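You operate a simulated robot arm through the tools that you are given. There is no shell and no other tool.

Carry out the task below with a simulated robot arm. There is one attempt and no reset: what you move stays moved.

## Task
Drop the short core in the tall blue drawer and stand the small orange reel in the first spare cradle.
Fine: drawer shut again, reel shelf pushed back in; leave the other reels.
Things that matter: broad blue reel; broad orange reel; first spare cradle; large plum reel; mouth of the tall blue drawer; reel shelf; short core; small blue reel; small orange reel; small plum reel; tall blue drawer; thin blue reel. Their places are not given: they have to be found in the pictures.

It is judged by the outcome, as a careful person would: the job done as asked, and still so three seconds after it is handed in. It fails if anything else is knocked over, pushed out of place, dropped, spilled or broken.

## Robot
A 6-joint arm with a three-finger gripper, fixed in place. Base frame: the origin is at the foot of the arm, x ahead of it, y to its left, z up. Lengths are in mm, angles in rad, forces in N, time in s.
Its first joint turns from -2.897 to 2.897 rad. Payload 4.89 kg.
The tool frame sits at the grasp point between the pads (the TCP): z along the fingers, y along the line on which they close. The tips reach 30 mm beyond it. The gripper opens to 164 mm. The gripper's body begins 125 mm behind the TCP.
Orientation is told as [roll, pitch, yaw] about the base's x, y, z axes, in that order, counted from this pose: with the fingers straight down and closing along the base's y, the tool's x points along the base's -x, its y along +y and its z along -z.

## Interface
- The arm moves only by the tool servo_tool. Its argument "moves" is a list of rows, each a list of 7 numbers: the shift along the tool's x, y, z in units of 500 mm (1.0 is 500 mm), then the turn, a rotation vector about the tool's x, y, z in units of 120 degrees (1.0 is 120 degrees), then the finger opening in m, from 0 to 0.164. In form: [[tx, ty, tz, ax, ay, az, hand], ...]. A call has 1 to 20 rows; each row is the pose to reach, as a shift and turn from the pose commanded when the call began, along the tool's axes at that moment. A call with a number of a shift or a turn outside -1 to 1 is refused whole. Each row takes 0.2 s and may step no farther than 50 mm and 0.15 rad from the row before; otherwise, or with a gripper value out of range, the whole call is refused. A pose out of reach is approached as far as the arm can. The call stops where the force on the tool passes 50 N (or 10 N more than at its start, if that is more) or the arm is blocked; 0.2 s more then pass. The fingers move at their own pace (about 108 mm/s each) and stop on an object; they squeeze with about 38 N. The grip force told is the motor's: it shows also when the fingers shut on nothing. Time passes only in rows, and 0.2 s behind the last, so rows that repeat a pose let the fingers close. The reply holds the time, the measured pose of the TCP, the force on the tool along the base axes, the opening and the grip force, in the units named above and with some noise, with the torque about the TCP (base axes, N m) and any sound that the robot's microphone picked up.
- Cameras (640 x 400 px; columns grow to the right, rows downward): "scene" is fixed at [400.4, 498.9, 1306.8]; the picture's right is [0.30, -0.95, 0.00], its down [0.19, 0.06, -0.98] and it looks along [0.93, 0.30, 0.20] (base axes); focal length 214 px, centre (320, 200). "wrist" rides on the gripper at [76, -2, -152] in the tool frame; the picture's right is [0.02, 1.00, 0.00], its down [-0.88, 0.02, -0.47] and it looks along [-0.47, 0.01, 0.88] (tool axes); focal length 247 px, centre (320, 200).
- camera(camera): a new picture of that camera. The clock stands still meanwhile.
- move_column(by): slides the trunk up (or, below 0, down) by that many mm; the arm rides with it, the base frame stays. It gives what a move gives, with no picture.
- probe_pixels(camera, pixels): there is no depth. For up to 12 entries [column, row, z] of the newest picture of that camera ("zoom" is the newest enlarged one), the place [x, y] in the base frame at which the ray of that pixel passes the height z, good to about 2 mm. The clock stands still meanwhile.
- close_up(camera, box): a new picture of the part [left, top, right, bottom] of that camera's present view, enlarged. The clock stands still meanwhile.
- sign_off(): hands the job in; it is judged then, once.

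Open the gripper and draw the arm clear of the work before you hand the job in, unless the task says otherwise.

The tools are called after "Emit:" as a command line: name --pt "numbers of a row" for each row, then --argument value for the rest, lists and objects as JSON in quotes. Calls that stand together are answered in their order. servo_tool: Moves the arm, as the interface text tells. Its arguments: {"type":"object","properties":{"moves":{"type":"array","items":{"type":"array","items":{"type":"number"}}}},"required":["moves"]} The other tools are called the same way: move_column (by) slides the trunk up or down; camera (camera) takes a picture; probe_pixels (camera, pixels) gives the place at which the rays of pixels pass given heights; close_up (camera, box) takes an enlarged picture of a part of a camera's view; sign_off () hands the job in.

At the start:

```text
time: 0.0
tool_pos: [506.0, 524.1, 1252.1]
ee_rot: [0.001, -0.001, 0.0]
wrist_force: [1.2, 0.7, 0.2]
moment: [0.01, 0.03, 0.01]
opening: 164.0
finger_force: 0.1
trunk travel left (down, up): [-175.0, 215.0]
```

scene: 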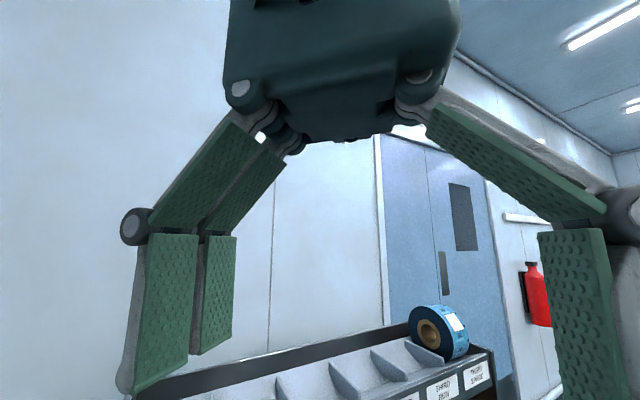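
wrist: 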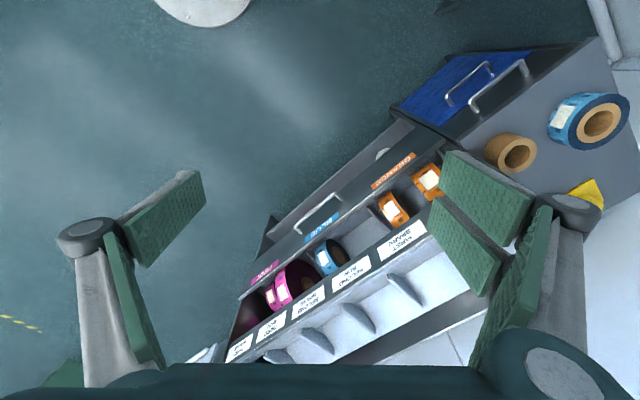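

The wrist view shows a drawer unit with reels around (250-600, 60-350); I take enlarged views to read labels and see the layout.

Emit:
close_up --camera "wrist" --box '[200, 120, 460, 380]'

Emit:
close_up --camera "wrist" --box '[370, 30, 640, 220]'

Emit:
close_up --camera "scene" --box '[130, 270, 530, 400]'

```text
1.54 times, centred on (330, 250) of wrist
```

zoom: 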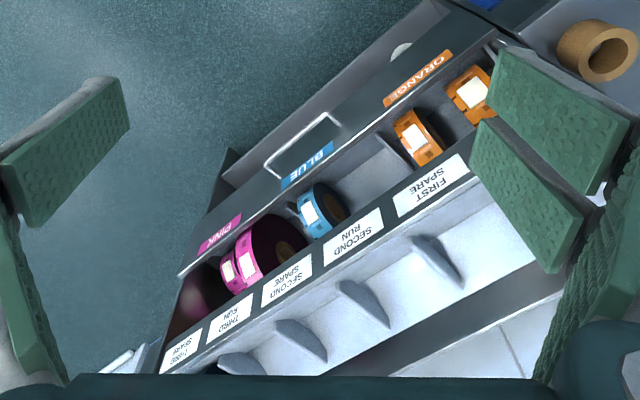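

```text
2.11 times, centred on (505, 125) of wrist
```

zoom: 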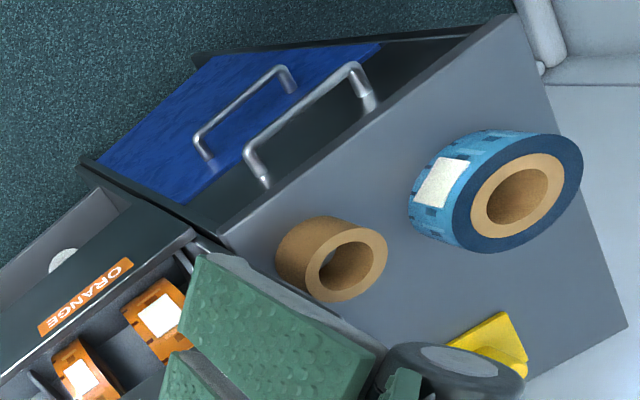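

```text
1.60 times, centred on (330, 335) of scene
```

zoom: 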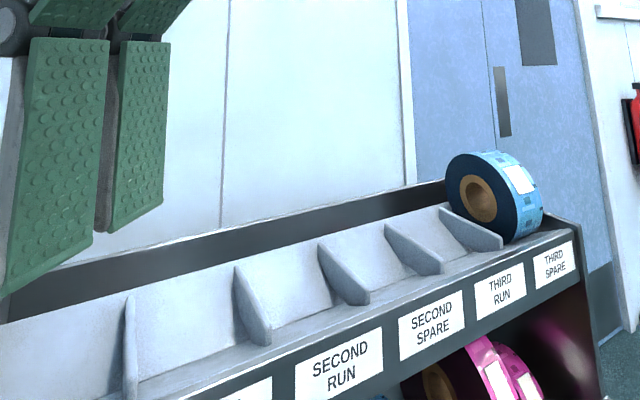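

The rack has labelled cradles with a reel tray under it; a cabinet with a blue lower drawer stands at its left with the core on top. I probe some pixels at guessed heights to get a rough idea of distances.

Emit:
probe_pixels --camera "wrist" --pixels '[[510, 155, 900], [510, 155, 700], [390, 210, 900], [390, 210, 700], [600, 40, 800], [385, 125, 800], [235, 350, 900], [430, 210, 900], [430, 210, 1000]]'

Emit:
probe_pixels --camera "scene" --pixels '[[440, 335, 1100], [440, 335, 1000], [490, 350, 1100], [490, 350, 1000]]'

```text
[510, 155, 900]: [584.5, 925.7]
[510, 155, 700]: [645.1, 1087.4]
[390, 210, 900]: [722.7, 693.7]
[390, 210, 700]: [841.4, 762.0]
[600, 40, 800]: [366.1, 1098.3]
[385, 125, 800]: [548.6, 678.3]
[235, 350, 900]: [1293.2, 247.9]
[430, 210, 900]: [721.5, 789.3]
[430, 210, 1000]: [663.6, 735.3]
```

```text
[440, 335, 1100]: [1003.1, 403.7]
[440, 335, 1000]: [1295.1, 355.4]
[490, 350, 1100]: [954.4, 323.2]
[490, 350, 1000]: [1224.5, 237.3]
```

Triangulating the THIRD SPARE label puts the rack front at about (1170, 300, 956) running toward (770, 725); I turn the tool by about 0.75 rad to face the rack squarely and draw back 100 mm for a better view.

Emit:
servo_tool --pt "0.025 -0.023 0 0 0 -0.06 0.164" --pt "0.05 -0.046 0 0 0 -0.12 0.164" --pt "0.075 -0.069 0 0 0 -0.18 0.164" --pt "0.1 -0.092 0 0 0 -0.24 0.164" --pt "0.125 -0.115 0 0 0 -0.3 0.164" --pt "0.146 -0.136 0 0 0 -0.3576 0.164"

```text
time: 1.4
tool_pos: [432.0, 456.2, 1252.5]
ee_rot: [0.0, -0.001, 0.75]
wrist_force: [0.7, 1.5, -1.1]
moment: [-0.09, 0.06, 0.0]
opening: 163.9
finger_force: 0.3
trunk travel left (down, up): [-175.0, 215.0]
```

The tool is now turned to 0.75 rad at (432, 456, 1252). I take both camera pictures.

Emit:
camera --camera "wrist"

Emit:
camera --camera "scene"

```text
taken
```

wrist: 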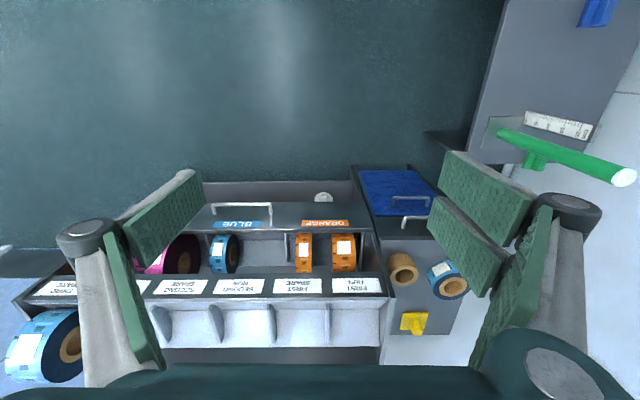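

```text
taken
```

scene: 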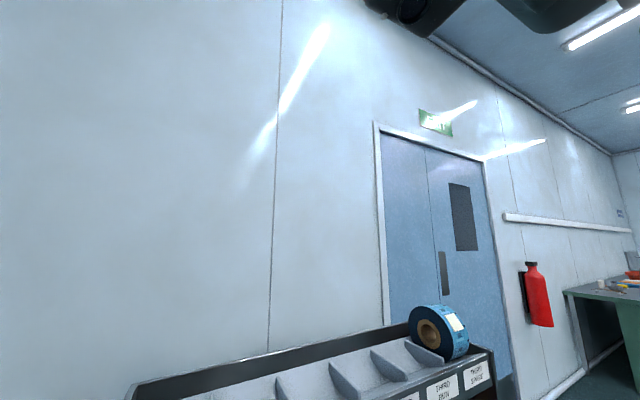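

The rack is square in the wrist view now; I zoom on the reel shelf (200-380, 180-350) and on the cabinet (350-480, 160-340).

Emit:
close_up --camera "wrist" --box '[200, 180, 390, 360]'

Emit:
close_up --camera "wrist" --box '[345, 160, 485, 345]'

Emit:
close_up --camera "wrist" --box '[0, 170, 240, 390]'

```text
2.22 times, centred on (295, 270) of wrist
```

zoom: 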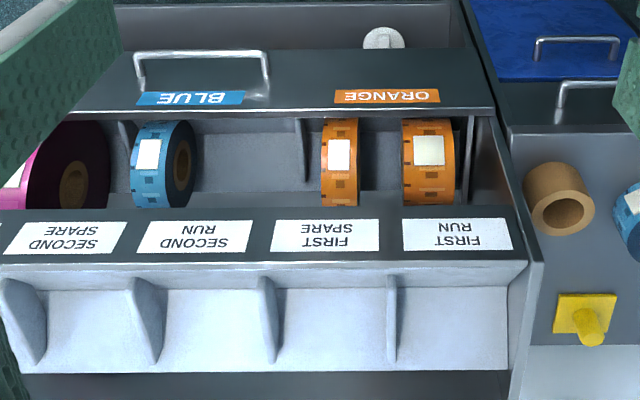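

```text
2.16 times, centred on (415, 252) of wrist
```

zoom: 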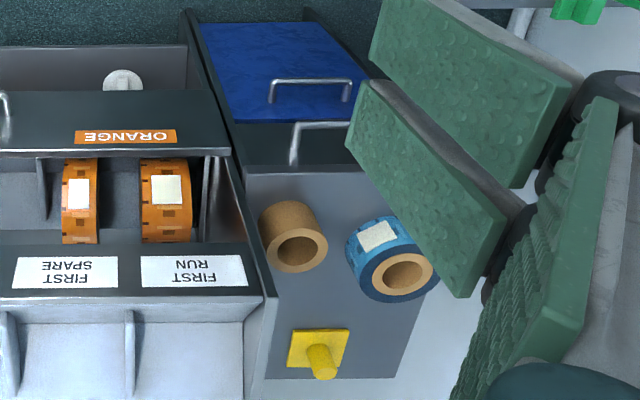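

```text
1.82 times, centred on (120, 280) of wrist
```

zoom: 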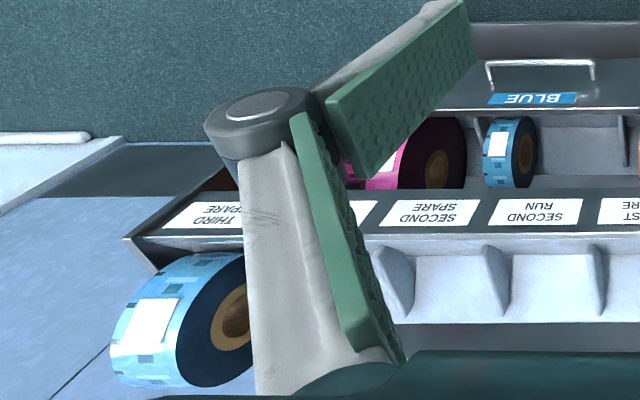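

I record rays of key features in this view (labels, shelf lip, handles, reels, core) at two heights for triangulation with a later view.

Emit:
probe_pixels --camera "wrist" --pixels '[[297.7, 286.2, 1000], [297.7, 286.2, 800], [331, 228.6, 1000], [331, 228.6, 800], [211.7, 203.8, 1000], [211.7, 203.8, 800], [271.6, 203.8, 1000], [271.6, 203.8, 800], [403, 272, 1000], [403, 272, 800], [411.3, 196.4, 1000], [411.3, 196.4, 800]]'

Emit:
probe_pixels --camera "wrist" --pixels '[[304, 253, 1000], [304, 253, 800], [343, 253, 1000], [343, 253, 800], [448, 281, 1000], [448, 281, 800], [413, 324, 1000], [413, 324, 800], [323, 196, 1000], [323, 196, 800]]'

```text
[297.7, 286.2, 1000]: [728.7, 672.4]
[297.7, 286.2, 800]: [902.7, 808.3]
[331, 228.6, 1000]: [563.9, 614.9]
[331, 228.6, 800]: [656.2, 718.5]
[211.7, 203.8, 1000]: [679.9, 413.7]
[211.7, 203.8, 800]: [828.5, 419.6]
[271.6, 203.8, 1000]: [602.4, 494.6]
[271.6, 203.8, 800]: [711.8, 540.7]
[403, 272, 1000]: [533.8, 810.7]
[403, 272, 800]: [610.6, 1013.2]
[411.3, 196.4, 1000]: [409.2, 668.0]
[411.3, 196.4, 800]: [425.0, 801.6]
```

```text
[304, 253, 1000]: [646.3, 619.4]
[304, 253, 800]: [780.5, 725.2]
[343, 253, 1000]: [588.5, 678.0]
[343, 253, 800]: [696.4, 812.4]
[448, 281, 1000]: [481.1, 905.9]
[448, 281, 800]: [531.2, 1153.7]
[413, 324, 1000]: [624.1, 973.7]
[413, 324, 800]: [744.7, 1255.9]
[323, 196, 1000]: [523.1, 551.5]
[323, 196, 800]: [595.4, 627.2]
```

Next I lower the tool by 130 mm and tilt the fingers outward by 0.6 rad to look at the rack from the front.

Emit:
servo_tool --pt "0 0 0.052 0 -0.0573 0 0.164" --pt "0 0 0.104 0 -0.1146 0 0.164" --pt "0 0 0.156 0 -0.1719 0 0.164" --pt "0 0 0.208 0 -0.2292 0 0.164" --pt "0 0 0.26 0 -0.2865 0 0.164"

Emit:
camera --camera "wrist"

```text
time: 2.6
tool_pos: [433.7, 454.8, 1122.7]
ee_rot: [0.0, -0.603, 0.748]
wrist_force: [0.4, 0.6, -0.9]
moment: [0.01, 0.04, 0.01]
opening: 164.0
finger_force: 0.2
trunk travel left (down, up): [-175.0, 215.0]
```

```text
taken
```

wrist: 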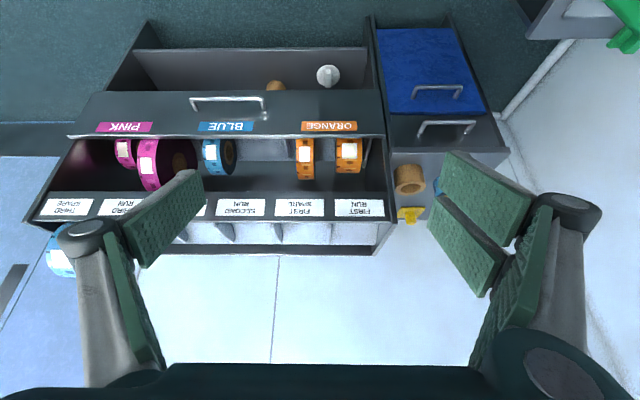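

The front view now shows the lower bay too, with a brown thing at (277,87) and a white roll at (328,76). I zoom in on these regions.

Emit:
close_up --camera "wrist" --box '[50, 20, 230, 240]'

Emit:
close_up --camera "wrist" --box '[190, 50, 400, 260]'

Emit:
close_up --camera "wrist" --box '[360, 10, 520, 240]'

```text
1.82 times, centred on (140, 130) of wrist
```

zoom: 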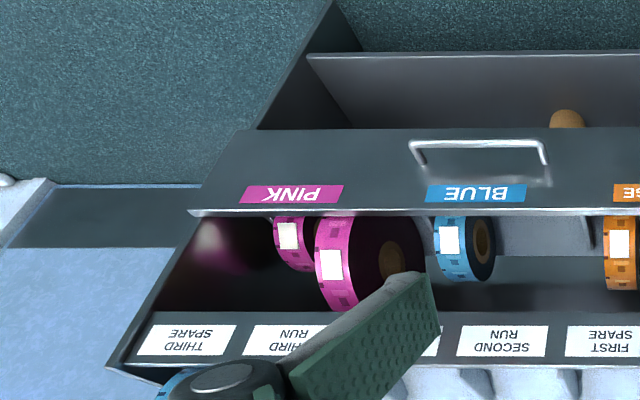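

```text
1.90 times, centred on (295, 155) of wrist
```

zoom: 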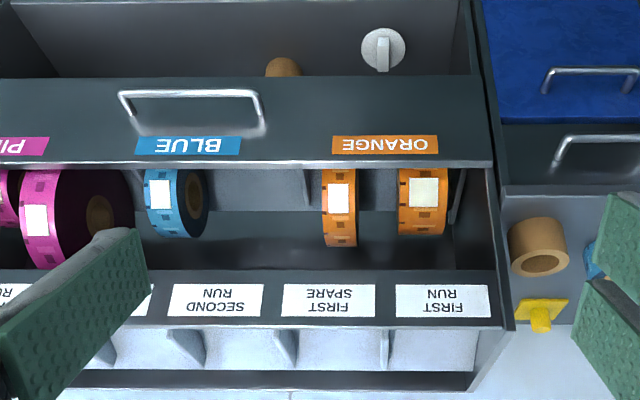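

```text
1.74 times, centred on (440, 125) of wrist
```

zoom: 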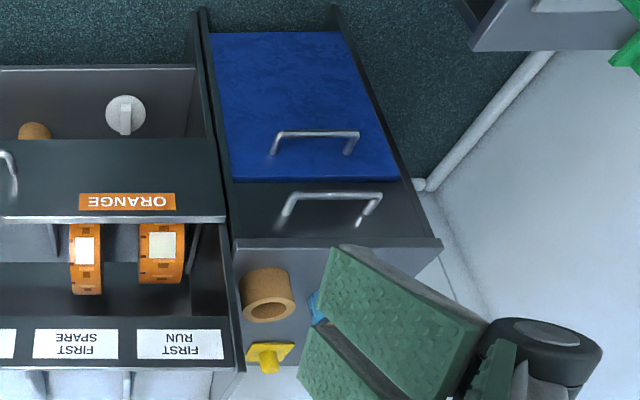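

Same features again in this second view: I probe them at two heights so that I can intersect the rays.

Emit:
probe_pixels --camera "wrist" --pixels '[[299.7, 208.2, 1000], [299.7, 208.2, 800], [336, 135.5, 1000], [336, 135.5, 800], [189.7, 98.7, 1000], [189.7, 98.7, 800], [262.4, 98.7, 1000], [262.4, 98.7, 800], [410.8, 187.6, 1000], [410.8, 187.6, 800], [438.9, 86.5, 1000], [438.9, 86.5, 800]]'

Emit:
probe_pixels --camera "wrist" --pixels '[[305, 157.1, 1000], [305, 157.1, 800], [349.7, 157.1, 1000], [349.7, 157.1, 800], [410, 214, 1000], [410, 214, 800], [328, 76, 1000], [328, 76, 800]]'

```text
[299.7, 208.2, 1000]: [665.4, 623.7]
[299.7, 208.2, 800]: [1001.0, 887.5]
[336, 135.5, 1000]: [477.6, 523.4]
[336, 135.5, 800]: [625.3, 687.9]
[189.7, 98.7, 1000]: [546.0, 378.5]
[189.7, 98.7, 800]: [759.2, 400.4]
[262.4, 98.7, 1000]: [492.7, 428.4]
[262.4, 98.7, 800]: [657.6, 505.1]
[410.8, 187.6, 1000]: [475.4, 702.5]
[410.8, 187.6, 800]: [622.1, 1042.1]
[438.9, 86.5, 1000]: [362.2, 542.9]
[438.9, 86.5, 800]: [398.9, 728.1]
```

```text
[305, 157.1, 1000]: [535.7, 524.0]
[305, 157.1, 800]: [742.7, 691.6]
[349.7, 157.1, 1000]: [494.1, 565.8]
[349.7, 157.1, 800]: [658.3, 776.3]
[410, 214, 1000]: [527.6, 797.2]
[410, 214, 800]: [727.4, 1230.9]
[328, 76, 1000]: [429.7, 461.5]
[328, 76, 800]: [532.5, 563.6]
```

Triangulation: FIRST SPARE label at about n≈1077 (outward), l≈-11 (left), z≈923; shelf lip n≈1043 z≈694; shelf handle z≈587; core top n≈1100 l≈308 z≈839; blue drawer handle n≈998 l≈414 z≈526. I move left in front of the cabinet for a closer look.

Emit:
servo_tool --pt "0.0027 0.0837 0.0408 0 0 0 0.164" --pt "0.0054 0.1674 0.0816 0 0 0 0.164" --pt "0.0081 0.2511 0.1224 0 0 0 0.164" --pt "0.0108 0.3348 0.1632 0 0 0 0.164" --pt "0.0135 0.4185 0.204 0 0 0 0.164" --pt "0.0162 0.5022 0.2448 0 0 0 0.164" --pt "0.019 0.586 0.285 0 0 0 0.164"

Emit:
camera --camera "wrist"

Emit:
camera --camera "scene"

```text
time: 4.4
tool_pos: [322.8, 693.9, 1004.9]
ee_rot: [0.001, -0.6, 0.691]
wrist_force: [-0.6, -0.7, 0.4]
moment: [0.01, -0.03, -0.03]
opening: 163.9
finger_force: 0.2
trunk travel left (down, up): [-175.0, 215.0]
stopped in row 7: the arm was blocked; the commanded pose is now the measured one
```

```text
taken
```

wrist: 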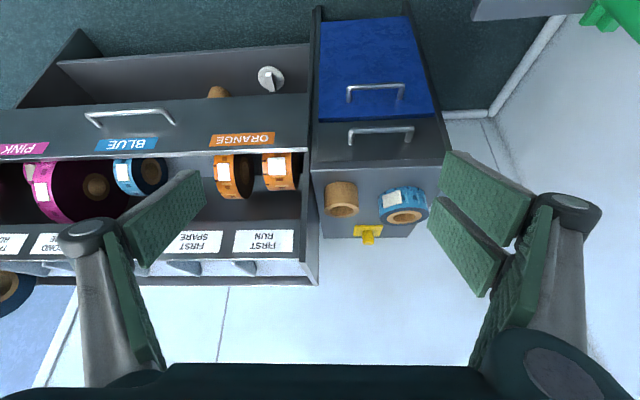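

```text
taken
```

scene: 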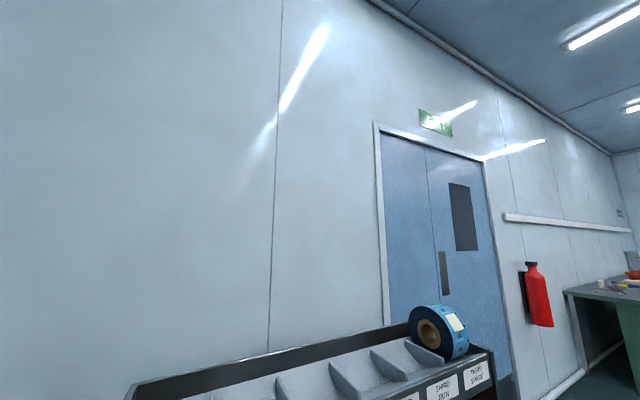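

The arm stopped near its inner reach limit, but the view is good: core at (341,198), blue reel (403,203), two handles at (375,90) and (380,130). I zoom on the cabinet and the reels.

Emit:
close_up --camera "wrist" --box '[300, 0, 460, 250]'

Emit:
close_up --camera "wrist" --box '[190, 100, 320, 220]'

Emit:
close_up --camera "wrist" --box '[300, 150, 450, 250]'

```text
1.60 times, centred on (380, 125) of wrist
```

zoom: 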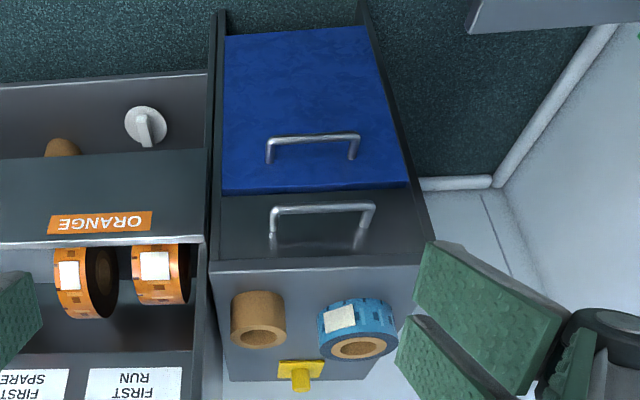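

```text
3.33 times, centred on (255, 160) of wrist
```

zoom: 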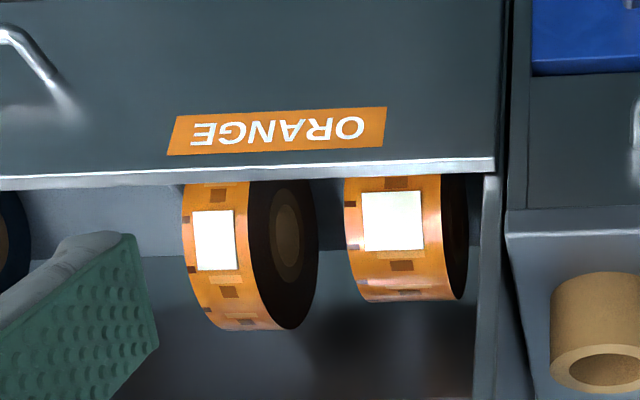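

```text
4.00 times, centred on (375, 200) of wrist
```

zoom: 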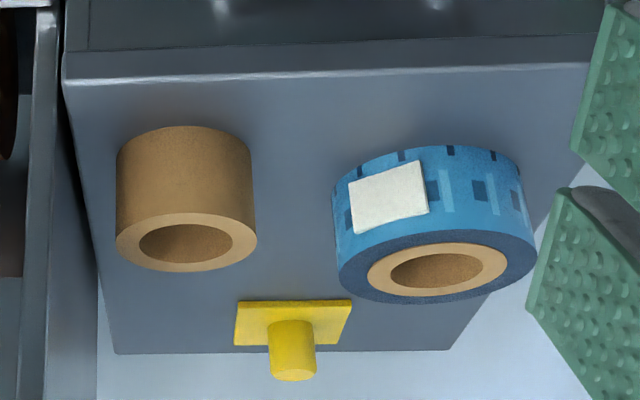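

The left orange reel (at picture (232,178)) looks narrower, the right one wider; I will measure them later. First I move lower and closer to the cabinet front to measure the drawer handles.

Emit:
servo_tool --pt "0.0087 0.028 0.0807 -0.0022 0 -0.0032 0.164" --pt "0.0173 0.0561 0.1613 -0.0044 0 -0.0064 0.164" --pt "0.026 0.0841 0.242 -0.0066 0 -0.0096 0.164" --pt "0.0346 0.1121 0.3226 -0.0088 0 -0.0129 0.164" --pt "0.0433 0.1401 0.4033 -0.011 0 -0.0161 0.164" --pt "0.052 0.1682 0.484 -0.0132 0 -0.0193 0.164" --pt "0.0606 0.1962 0.5646 -0.0154 0 -0.0225 0.164"

Emit:
camera --camera "wrist"

```text
time: 6.0
tool_pos: [357.2, 858.8, 754.4]
ee_rot: [0.001, -0.601, 0.758]
wrist_force: [0.2, -1.0, 0.9]
moment: [0.15, 0.05, 0.08]
opening: 163.8
finger_force: 0.0
trunk travel left (down, up): [-175.0, 215.0]
```

```text
taken
```

wrist: 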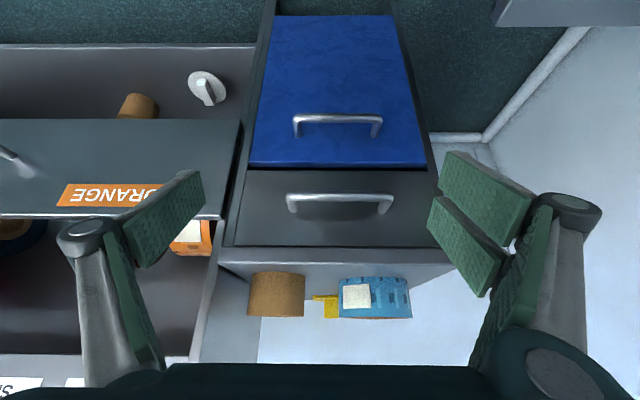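

Good close front view: blue drawer handle at (338,120), dark drawer handle at (340,198), core (277,295) and blue reel (375,298) above. I zoom in on the drawer fronts.

Emit:
close_up --camera "wrist" --box '[230, 80, 440, 330]'

Emit:
close_up --camera "wrist" --box '[270, 90, 410, 230]'

```text
1.60 times, centred on (335, 205) of wrist
```

zoom: 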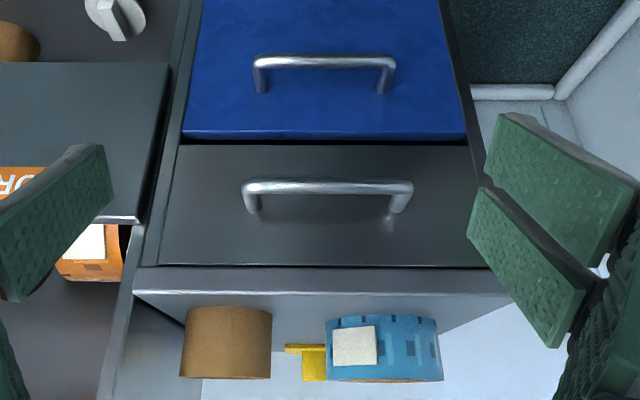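

```text
2.86 times, centred on (340, 160) of wrist
```

zoom: 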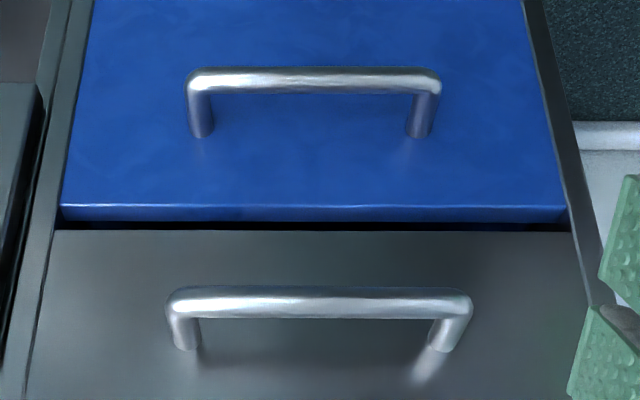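

I probe the blue handle bar, its leg feet, the drawer front top edge, the upper handle and the core/cabinet edge in this view.

Emit:
probe_pixels --camera "wrist" --pixels '[[337.9, 118, 600], [337.9, 118, 500], [294, 118, 550], [382, 118, 550], [338, 138, 600], [338, 138, 500], [338, 163, 600], [338, 163, 500], [340, 199, 700], [340, 199, 600], [338, 250, 800], [338, 250, 700]]'

Emit:
probe_pixels --camera "wrist" --pixels '[[277, 316, 850], [277, 316, 830], [277, 275, 800], [277, 275, 780], [250, 316, 839], [304, 316, 839], [223, 250, 780], [448, 262, 780]]'

```text
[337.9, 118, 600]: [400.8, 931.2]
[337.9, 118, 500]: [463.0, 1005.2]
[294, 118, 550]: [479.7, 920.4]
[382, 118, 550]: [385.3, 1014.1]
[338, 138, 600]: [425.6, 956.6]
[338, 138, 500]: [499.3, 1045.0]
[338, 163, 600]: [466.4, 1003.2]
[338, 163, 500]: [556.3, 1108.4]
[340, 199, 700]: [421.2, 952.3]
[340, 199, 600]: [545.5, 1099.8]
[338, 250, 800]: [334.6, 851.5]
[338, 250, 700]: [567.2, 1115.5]
```

```text
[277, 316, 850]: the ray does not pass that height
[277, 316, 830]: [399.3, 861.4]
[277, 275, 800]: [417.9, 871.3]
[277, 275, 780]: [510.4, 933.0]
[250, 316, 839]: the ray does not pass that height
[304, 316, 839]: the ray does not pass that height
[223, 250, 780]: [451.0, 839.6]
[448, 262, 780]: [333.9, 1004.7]
```

Blue handle bar: centre about n=997, l=416, z=529, about 14 mm thick with ~45 mm standoff; the dark drawer's handle is at z≈679. I lower the trunk 150 mm, keeping clear in front of the cabinet.

Emit:
move_column --by -150

```text
time: 7.8
tool_pos: [357.5, 860.2, 604.4]
ee_rot: [0.0, -0.601, 0.757]
wrist_force: [0.1, 0.3, 0.5]
moment: [-0.01, 0.0, 0.04]
opening: 164.2
finger_force: 0.1
trunk travel left (down, up): [-25.0, 365.0]
```

I tilt the tool a further 0.4 rad outward and narrow the fingers to 60 mm, then will roll 90° so the fingers close vertically on the bar.

Emit:
servo_tool --pt "0 0 0 0 -0.0637 0 0.12" --pt "0 0 0 0 -0.1273 0 0.08" --pt "0 0 0 0 -0.191 0 0.06"

Emit:
servo_tool --pt "0 0 0 0 0 0.0682 0.06" --pt "0 0 0 0 0 0.1364 0.06" --pt "0 0 0 0 0 0.2045 0.06" --pt "0 0 0 0 0 0.2727 0.06" --pt "0 0 0 0 0 0.3409 0.06" --pt "0 0 0 0 0 0.4091 0.06" --pt "0 0 0 0 0 0.4773 0.06" --pt "0 0 0 0 0 0.5455 0.06" --pt "0 0 0 0 0 0.6136 0.06" --pt "0 0 0 0 0 0.6818 0.06" --pt "0 0 0 0 0 0.75 0.06"

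Emit:
camera --camera "wrist"

```text
time: 8.6
tool_pos: [361.3, 872.8, 614.0]
ee_rot: [-0.003, -0.999, 0.756]
wrist_force: [-0.3, -0.7, 0.9]
moment: [-0.01, 0.12, 0.04]
opening: 60.1
finger_force: 0.0
out of reach, approached as far as the arm can: row 3
trunk travel left (down, up): [-25.0, 365.0]
```

```text
time: 10.9
tool_pos: [361.2, 874.6, 614.0]
ee_rot: [1.0, 0.001, -0.815]
wrist_force: [0.6, -0.5, -0.1]
moment: [-0.01, 0.02, -0.01]
opening: 59.8
finger_force: 0.1
trunk travel left (down, up): [-25.0, 365.0]
```

```text
taken
```

wrist: 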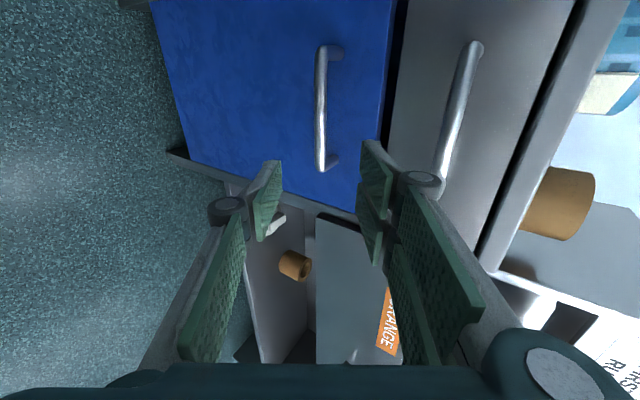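

The handle's bar appears vertical in the rolled view at (322,108). I advance along the tool axis to about 50 mm short of the bar with the opening at 40 mm and check alignment.

Emit:
servo_tool --pt "0.0222 0.0023 0.05 0 0 0 0.04" --pt "0.0444 0.0046 0.1 0 0 0 0.04" --pt "0.0444 0.0046 0.15 0 0 0 0.04" --pt "0.0444 0.0046 0.1916 0 0 0 0.04"

Emit:
camera --camera "wrist"

```text
time: 11.9
tool_pos: [404.8, 945.8, 564.3]
ee_rot: [1.003, 0.0, -0.815]
wrist_force: [0.5, -0.9, 1.5]
moment: [-0.06, 0.12, 0.01]
opening: 40.0
finger_force: 0.0
trunk travel left (down, up): [-25.0, 365.0]
```

```text
taken
```

wrist: 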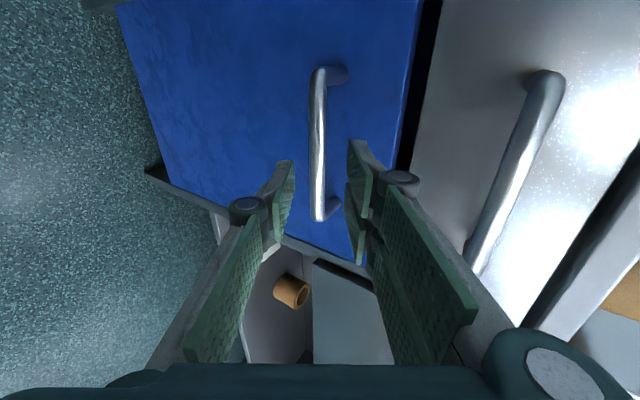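

The bar sits at column 318 midway between the fingers (292 / 348), so alignment is good. I advance the remaining 50 mm and close on the bar.

Emit:
servo_tool --pt "0.008 -0.002 0.04 0 0 0 0.04" --pt "0.016 -0.004 0.08 0 0 0 0.04" --pt "0.016 -0.004 0.1 0 0 0 0.04" --pt "0.016 -0.004 0.1 0 0 0 0.0" --pt "0.016 -0.004 0.1 0 0 0 0.0" --pt "0.016 -0.004 0.1 0 0 0 0.0"

Emit:
camera --camera "wrist"

```text
time: 13.3
tool_pos: [429.7, 980.2, 535.1]
ee_rot: [1.001, -0.001, -0.813]
wrist_force: [-1.7, 0.7, -2.2]
moment: [-1.04, -0.9, 0.79]
opening: 15.5
finger_force: 44.6
trunk travel left (down, up): [-25.0, 365.0]
```

```text
taken
```

wrist: 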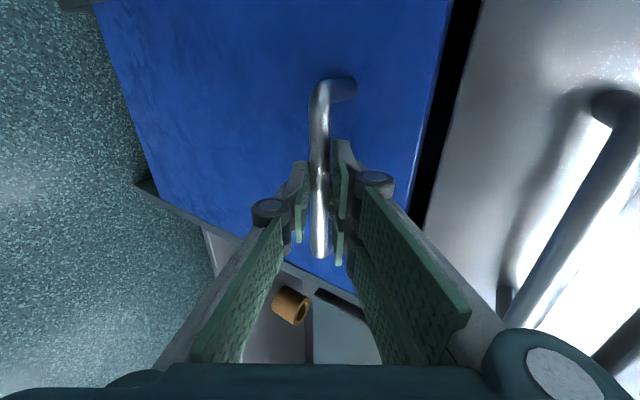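

The fingers hold the bar (opening 15.5, 44.6 N). I pull straight out along -n by 100 mm, keeping the grip.

Emit:
servo_tool --pt "0 -0.0135 -0.021 0 0 0 0.0" --pt "0 -0.027 -0.0421 0 0 0 0.0" --pt "0 -0.0405 -0.0632 0 0 0 0.0" --pt "0 -0.054 -0.0842 0 0 0 0.0" --pt "0 -0.0675 -0.1053 0 0 0 0.0" --pt "0 -0.081 -0.1263 0 0 0 0.0" --pt "0 -0.0945 -0.1474 0 0 0 0.0" --pt "0 -0.108 -0.1684 0 0 0 0.0"

Emit:
camera --camera "wrist"

```text
time: 15.2
tool_pos: [357.5, 918.9, 539.2]
ee_rot: [0.995, 0.0, -0.814]
wrist_force: [0.6, -0.1, -0.6]
moment: [0.04, -0.05, 0.0]
opening: 0.2
finger_force: 44.5
out of reach, approached as far as the arm can: row 8
trunk travel left (down, up): [-25.0, 365.0]
```

```text
taken
```

wrist: 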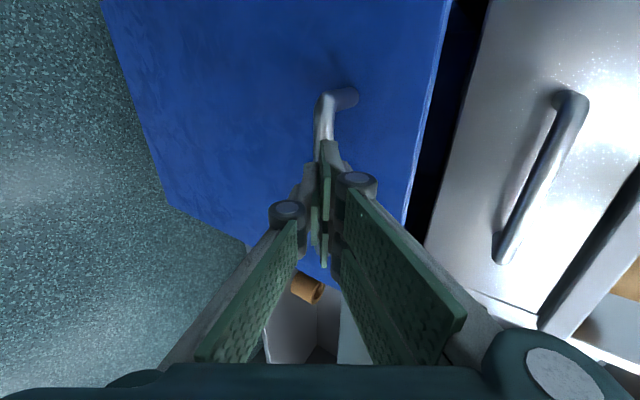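

The fingers slipped off the bar (opening 0.2) after the drawer came partly out; the blue front is now ahead of the dark one. I turn the tool more downward (0.6 rad) to be able to hook behind the bar, then look again.

Emit:
servo_tool --pt "0 0 0 0.0716 0 0 0.0" --pt "0 0 0 0.1432 0 0 0.0" --pt "0 0 0 0.2149 0 0 0.0" --pt "0 0 0 0.2865 0 0 0.0"

Emit:
camera --camera "wrist"

```text
time: 16.1
tool_pos: [356.1, 918.5, 538.6]
ee_rot: [0.396, -0.001, -0.813]
wrist_force: [-0.9, -0.6, 0.2]
moment: [-0.04, -0.05, -0.01]
opening: 0.0
finger_force: 44.8
trunk travel left (down, up): [-25.0, 365.0]
```

```text
taken
```

wrist: 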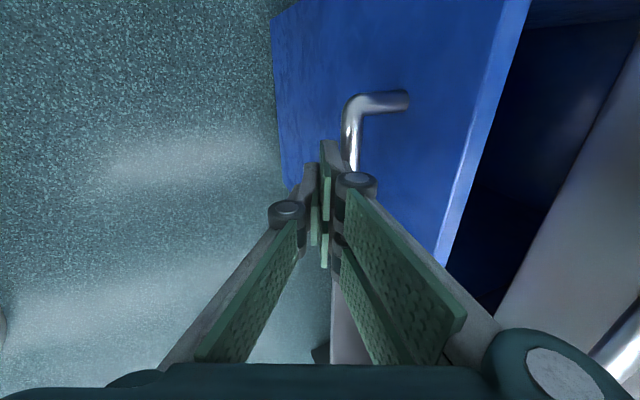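

Now the drawer mouth is visible behind the blue front; bar's upper part at (350,150). I probe the bar at its known height and the top edge of the drawer front.

Emit:
probe_pixels --camera "wrist" --pixels '[[350, 150, 529], [352, 110, 529], [475, 130, 589], [505, 130, 589], [450, 250, 589], [640, 60, 600]]'

```text
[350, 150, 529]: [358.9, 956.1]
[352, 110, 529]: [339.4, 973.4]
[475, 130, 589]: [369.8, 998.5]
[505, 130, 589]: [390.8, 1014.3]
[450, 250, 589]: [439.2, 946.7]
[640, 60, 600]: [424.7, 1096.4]
```

The drawer is out ~83 mm with its bar at n≈914, front panel at n≈951–977. I back off, open to 28 mm, re-align with one finger to drop behind the bar, and come down over it with a steeper tool.

Emit:
servo_tool --pt "0 0 -0.045 0 0 0 0.0" --pt "0 0 -0.09 0.024 0 0 0.028" --pt "-0.009 0.024 -0.08 0.0477 0 0 0.028" --pt "-0.018 0.0472 -0.0672 0.0477 0 0 0.028"

Emit:
camera --camera "wrist"

```text
time: 17.1
tool_pos: [368.9, 918.5, 578.2]
ee_rot: [0.3, 0.001, -0.813]
wrist_force: [-0.8, 0.6, 0.4]
moment: [0.0, -0.06, 0.0]
opening: 27.9
finger_force: 0.0
trunk travel left (down, up): [-25.0, 365.0]
```

```text
taken
```

wrist: 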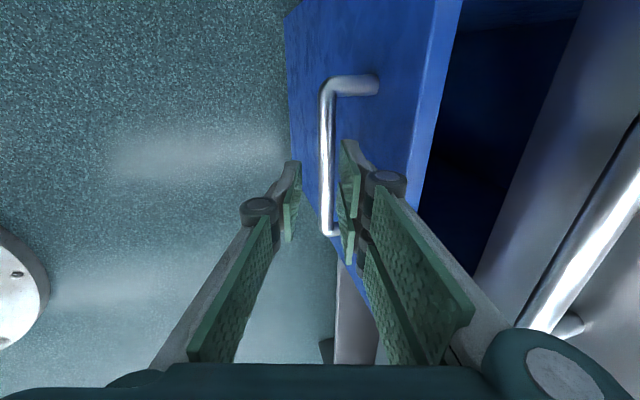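

The bar (column 326) lies between the finger tips (300 / 341), a bit to the right; I shift 3 mm right and descend 45 mm, then close.

Emit:
servo_tool --pt "0 0.006 0.03 0 0 0 0.028" --pt "0 0.006 0.06 0 0 0 0.028" --pt "0 0.006 0.095 0 0 0 0.028" --pt "0 0.006 0.095 0 0 0 0.0" --pt "0 0.006 0.095 0 0 0 0.0"

Emit:
camera --camera "wrist"

```text
time: 18.4
tool_pos: [382.5, 929.1, 533.8]
ee_rot: [0.298, -0.001, -0.814]
wrist_force: [-0.4, -1.3, 6.1]
moment: [-0.48, -0.48, 1.78]
opening: 15.4
finger_force: 45.0
trunk travel left (down, up): [-25.0, 365.0]
```

```text
taken
```

wrist: 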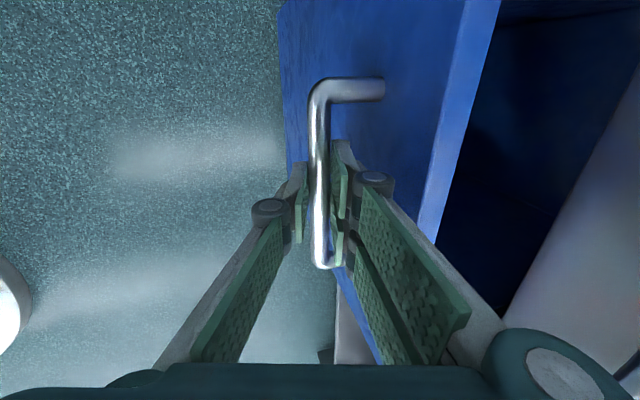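

The bar is gripped with a finger hooked behind it. I pull out another ~110 mm along -n.

Emit:
servo_tool --pt "0 -0.0382 -0.0117 0 0 0 0.0" --pt "0 -0.0764 -0.0235 0 0 0 0.0" --pt "0 -0.1147 -0.0352 0 0 0 0.0" --pt "0 -0.1529 -0.047 0 0 0 0.0" --pt "0 -0.1912 -0.0587 0 0 0 0.0" --pt "0 -0.2103 -0.0646 0 0 0 0.0"

Emit:
camera --camera "wrist"

```text
time: 19.8
tool_pos: [302.9, 852.5, 534.7]
ee_rot: [0.3, 0.0, -0.814]
wrist_force: [26.2, -24.3, 3.6]
moment: [-0.81, -0.81, 1.67]
opening: 15.5
finger_force: 45.3
trunk travel left (down, up): [-25.0, 365.0]
```

```text
taken
```

wrist: 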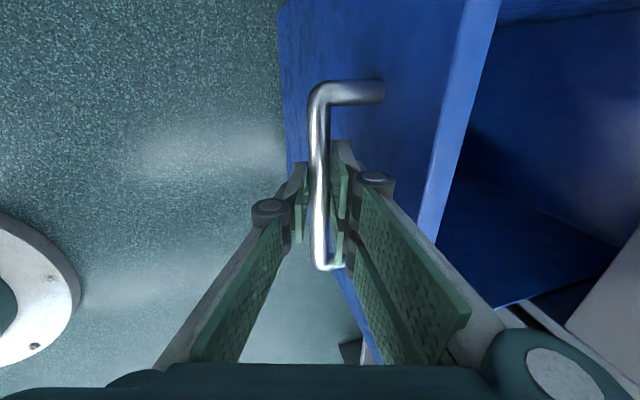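

The drawer is now out about 195 mm, with a sideways strain of ~36 N toward -l; I relax it by shifting 2 mm that way, then open the fingers and rise off the bar.

Emit:
servo_tool --pt "-0.004 0 0 0 0 0 0.0" --pt "-0.004 0 0 0 0 0 0.0"

```text
time: 20.4
tool_pos: [303.8, 852.6, 534.9]
ee_rot: [0.3, 0.001, -0.811]
wrist_force: [10.7, -7.6, 7.5]
moment: [-0.63, -0.76, 1.69]
opening: 15.5
finger_force: 44.8
trunk travel left (down, up): [-25.0, 365.0]
```

The strain dropped to ~13 N. I open to 32 mm and rise back along the tool axis.

Emit:
servo_tool --pt "-0.001 0 0 0 0 0 0.03" --pt "-0.001 0 0 0 0 0 0.03" --pt "-0.001 0 -0.06 0 0 0 0.03" --pt "-0.001 0 -0.14 0 0 0 0.03" --pt "-0.001 0 -0.23 0 0 0 0.03" --pt "-0.001 0 -0.32 0 0 0 0.03"

Emit:
camera --camera "wrist"

```text
time: 21.8
tool_pos: [272.6, 820.9, 686.6]
ee_rot: [0.301, 0.0, -0.813]
wrist_force: [0.7, 2.0, -1.5]
moment: [-0.19, 0.05, -0.04]
opening: 30.0
finger_force: 0.0
trunk travel left (down, up): [-25.0, 365.0]
```

```text
taken
```

wrist: 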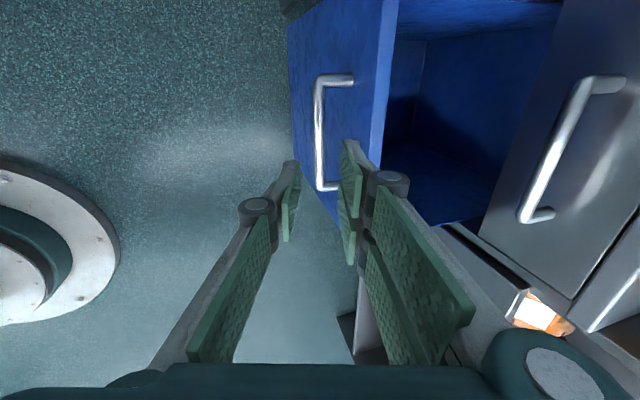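

The drawer is open (mouth at about n 866–1040). I raise the trunk 150 mm and roll the gripper back by 90° so the fingers close along l for the core.

Emit:
move_column --by 150

Emit:
servo_tool --pt "0 0 0 0 0 -0.0682 0.06" --pt "0 0 0 0 0 -0.1364 0.08" --pt "0 0 0 0 0 -0.2045 0.1" --pt "0 0 0 0 0 -0.2727 0.12" --pt "0 0 0 0 0 -0.3409 0.12" --pt "0 0 0 0 0 -0.4091 0.12" --pt "0 0 0 0 0 -0.4773 0.12" --pt "0 0 0 0 0 -0.5455 0.12" --pt "0 0 0 0 0 -0.6136 0.12" --pt "0 0 0 0 0 -0.6818 0.12" --pt "0 0 0 0 0 -0.75 0.12"

Emit:
camera --camera "wrist"

```text
time: 23.5
tool_pos: [270.1, 820.5, 834.9]
ee_rot: [0.301, -0.001, -0.813]
wrist_force: [-0.7, 0.5, 0.2]
moment: [-0.02, 0.0, -0.01]
opening: 30.1
finger_force: 0.0
trunk travel left (down, up): [-175.0, 215.0]
```

```text
time: 25.9
tool_pos: [271.2, 820.3, 836.5]
ee_rot: [-0.001, -0.3, 0.759]
wrist_force: [-0.1, 1.2, -0.7]
moment: [-0.02, 0.0, 0.01]
opening: 120.1
finger_force: 0.1
trunk travel left (down, up): [-175.0, 215.0]
```

```text
taken
```

wrist: 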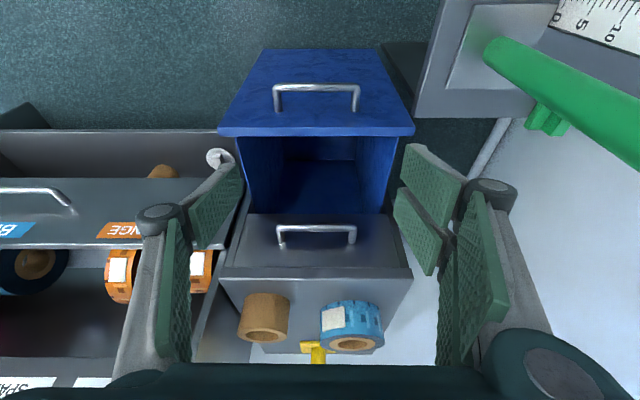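

The core is at (264,317) with its top ring visible; I zoom on it and the blue reel for exact position.

Emit:
close_up --camera "wrist" --box '[210, 260, 400, 370]'

Emit:
close_up --camera "wrist" --box '[210, 40, 420, 240]'

```text
3.37 times, centred on (305, 315) of wrist
```

zoom: 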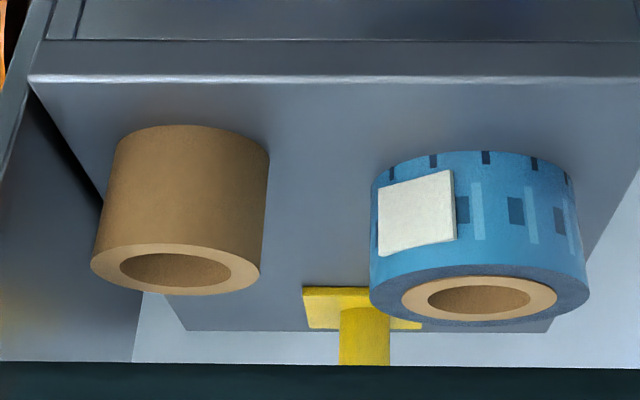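

```text
2.00 times, centred on (315, 140) of wrist
```

zoom: 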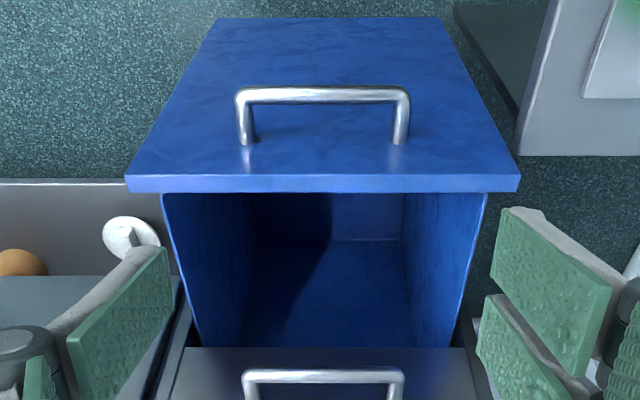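

I probe the core's rim points at its top height, the blue reel edges, and the drawer's interior points.

Emit:
probe_pixels --camera "wrist" --pixels '[[262.3, 335.5, 823], [237, 333.4, 823], [287.2, 335.8, 823], [262, 328.1, 823], [262.9, 343.5, 823], [266.4, 292.7, 768], [319.8, 340.2, 815], [385.1, 340.2, 815], [315, 135, 589], [237.5, 137.5, 589], [398.5, 137.5, 589], [315, 160, 350]]'

Emit:
probe_pixels --camera "wrist" --pixels '[[280, 160, 300], [362, 160, 300], [280, 160, 400], [362, 160, 400], [312, 277, 768], [312, 277, 760], [222, 290, 768], [315, 91, 529], [240, 275, 768], [410, 272, 768], [315, 65, 350], [315, 130, 589]]'

```text
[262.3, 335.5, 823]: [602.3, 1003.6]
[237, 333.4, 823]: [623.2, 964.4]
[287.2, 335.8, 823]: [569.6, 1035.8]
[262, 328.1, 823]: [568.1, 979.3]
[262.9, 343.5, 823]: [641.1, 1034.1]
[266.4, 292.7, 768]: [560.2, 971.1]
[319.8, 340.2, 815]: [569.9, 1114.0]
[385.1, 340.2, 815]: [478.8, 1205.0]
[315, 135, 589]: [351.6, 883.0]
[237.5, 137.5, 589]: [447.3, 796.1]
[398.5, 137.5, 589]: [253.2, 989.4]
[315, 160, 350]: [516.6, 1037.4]
```

```text
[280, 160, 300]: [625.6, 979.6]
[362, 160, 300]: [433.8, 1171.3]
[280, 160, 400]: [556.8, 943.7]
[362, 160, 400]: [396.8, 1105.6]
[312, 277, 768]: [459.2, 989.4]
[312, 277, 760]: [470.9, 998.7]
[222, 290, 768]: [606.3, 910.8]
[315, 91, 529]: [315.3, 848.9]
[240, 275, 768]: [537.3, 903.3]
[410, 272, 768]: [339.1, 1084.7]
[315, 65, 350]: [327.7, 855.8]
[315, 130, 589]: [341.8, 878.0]
```

The core (about 89 mm wide, 58 high) centres at n≈1124, l≈325; its clearance to the rack side wall looks small. I move up and nearer to look at the gap from above.

Emit:
servo_tool --pt "-0.0768 -0.034 -0.0156 0 -0.0286 0 0.12" --pt "-0.1536 -0.068 -0.0311 0 -0.0573 0 0.12" --pt "-0.2304 -0.102 -0.0467 0 -0.0859 0 0.12" --pt "-0.3072 -0.136 -0.0622 0 -0.1146 0 0.12" --pt "-0.384 -0.17 -0.0778 0 -0.1432 0 0.12"

Emit:
camera --camera "wrist"

```text
time: 27.1
tool_pos: [454.0, 877.9, 930.0]
ee_rot: [0.0, -0.604, 0.757]
wrist_force: [-0.4, 0.4, 1.0]
moment: [0.0, -0.03, -0.01]
opening: 120.1
finger_force: 0.1
trunk travel left (down, up): [-175.0, 215.0]
```

```text
taken
```

wrist: 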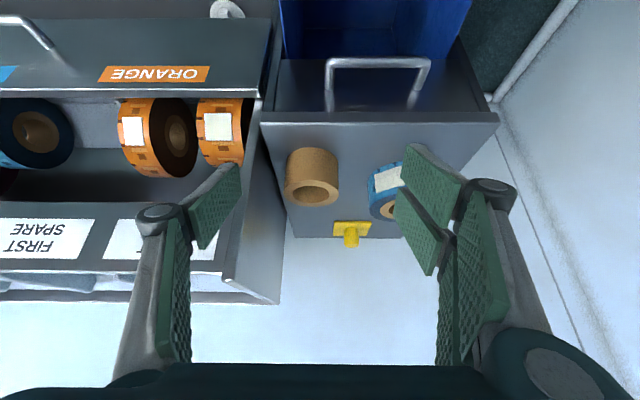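

The side wall of the rack is visible between (225,280) and (285,235); I zoom to measure the gap beside the core.

Emit:
close_up --camera "wrist" --box '[200, 90, 440, 320]'

Emit:
probe_pixels --camera "wrist" --pixels '[[287, 230, 765], [266, 140, 765], [225, 280, 940], [280, 303, 940], [285, 186, 823], [339, 186, 823], [312, 194, 823], [290, 236, 765], [401, 237, 765]]'

```text
1.74 times, centred on (320, 205) of wrist
```

zoom: 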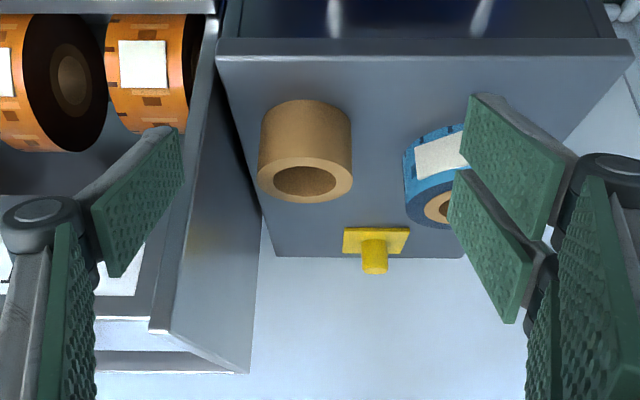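

```text
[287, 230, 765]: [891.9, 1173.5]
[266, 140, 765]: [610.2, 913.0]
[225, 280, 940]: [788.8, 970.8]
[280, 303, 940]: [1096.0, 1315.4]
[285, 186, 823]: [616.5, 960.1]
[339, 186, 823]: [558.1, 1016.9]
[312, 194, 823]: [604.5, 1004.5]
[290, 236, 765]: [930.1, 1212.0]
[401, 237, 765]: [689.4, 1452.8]
```

The core is about 87 mm wide at n≈1125, l≈323; the rack wall at l≈248 leaves only ~32 mm, so I approach with the gripper yawed about 0.6 rad so the right finger comes in at the front-left of the wall. First the yaw turn in place.

Emit:
servo_tool --pt "0 0 0 0.0325 0 0.0472 0.12" --pt "0 0 0 0.0651 0 0.0943 0.12" --pt "0 0 0 0.0976 0 0.1415 0.12" --pt "0 0 0 0.1302 0 0.1886 0.12" --pt "0 0 0 0.1627 0 0.2358 0.12"

Emit:
camera --camera "wrist"

```text
time: 28.3
tool_pos: [454.3, 877.5, 930.6]
ee_rot: [-0.001, -0.601, 0.156]
wrist_force: [0.0, 0.1, 0.9]
moment: [0.06, 0.03, 0.04]
opening: 120.1
finger_force: 0.1
trunk travel left (down, up): [-175.0, 215.0]
```

```text
taken
```

wrist: 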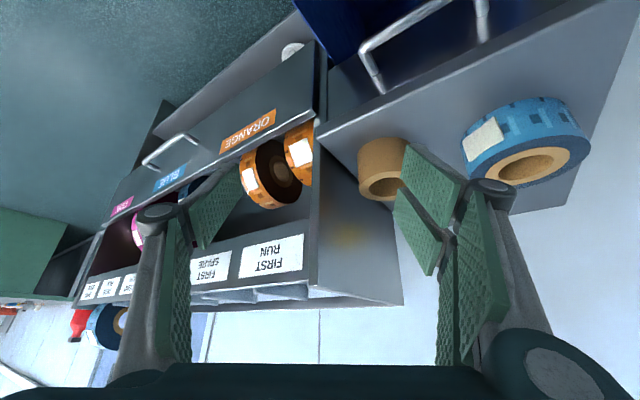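

The core is at (382,168) ahead. I move over it (TCP toward n≈1125, l≈335, z≈900) while tilting to about 0.9 rad, with the fingers at 106 mm.

Emit:
servo_tool --pt "-0.0458 0.0444 0.0462 0 -0.0286 0 0.11" --pt "-0.0916 0.0888 0.0925 0 -0.0573 0 0.106" --pt "-0.1374 0.1332 0.1387 0 -0.0859 0 0.106" --pt "-0.1832 0.1776 0.185 0 -0.1146 0 0.106" --pt "-0.229 0.222 0.2312 0 -0.1432 0 0.106"

Emit:
camera --camera "wrist"

```text
time: 29.5
tool_pos: [593.7, 1011.2, 901.0]
ee_rot: [-0.002, -0.904, 0.162]
wrist_force: [-0.9, -0.5, 1.3]
moment: [0.03, 0.08, 0.07]
opening: 105.8
finger_force: 0.2
trunk travel left (down, up): [-175.0, 215.0]
```

```text
taken
```

wrist: 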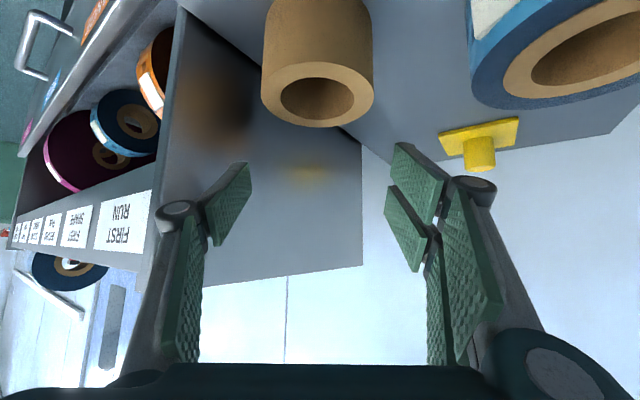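

Reached. The core's top ring is at (318,95) and the fingers are symmetric about column 320; I probe the core's rim for the exact centre.

Emit:
probe_pixels --camera "wrist" --pixels '[[317, 97, 823], [262, 93, 823], [373, 93, 823], [317, 64, 823], [317, 128, 823], [317, 97, 818], [317, 97, 828]]'

Emit:
close_up --camera "wrist" --box '[170, 0, 500, 290]'

```text
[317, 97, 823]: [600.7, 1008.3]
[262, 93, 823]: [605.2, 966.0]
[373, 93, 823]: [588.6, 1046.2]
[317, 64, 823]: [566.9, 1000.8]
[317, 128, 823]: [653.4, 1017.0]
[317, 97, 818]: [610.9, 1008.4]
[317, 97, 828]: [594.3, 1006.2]
```

```text
1.38 times, centred on (335, 145) of wrist
```

zoom: 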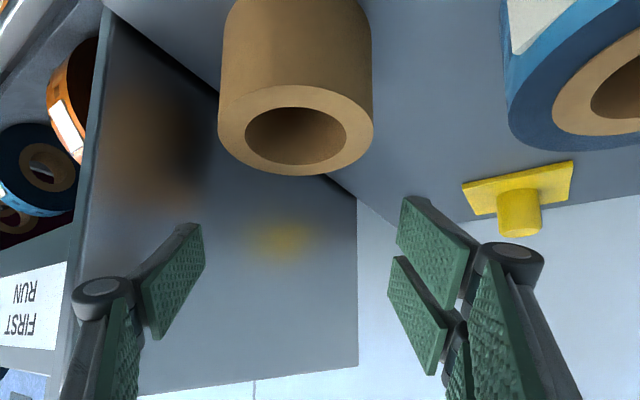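

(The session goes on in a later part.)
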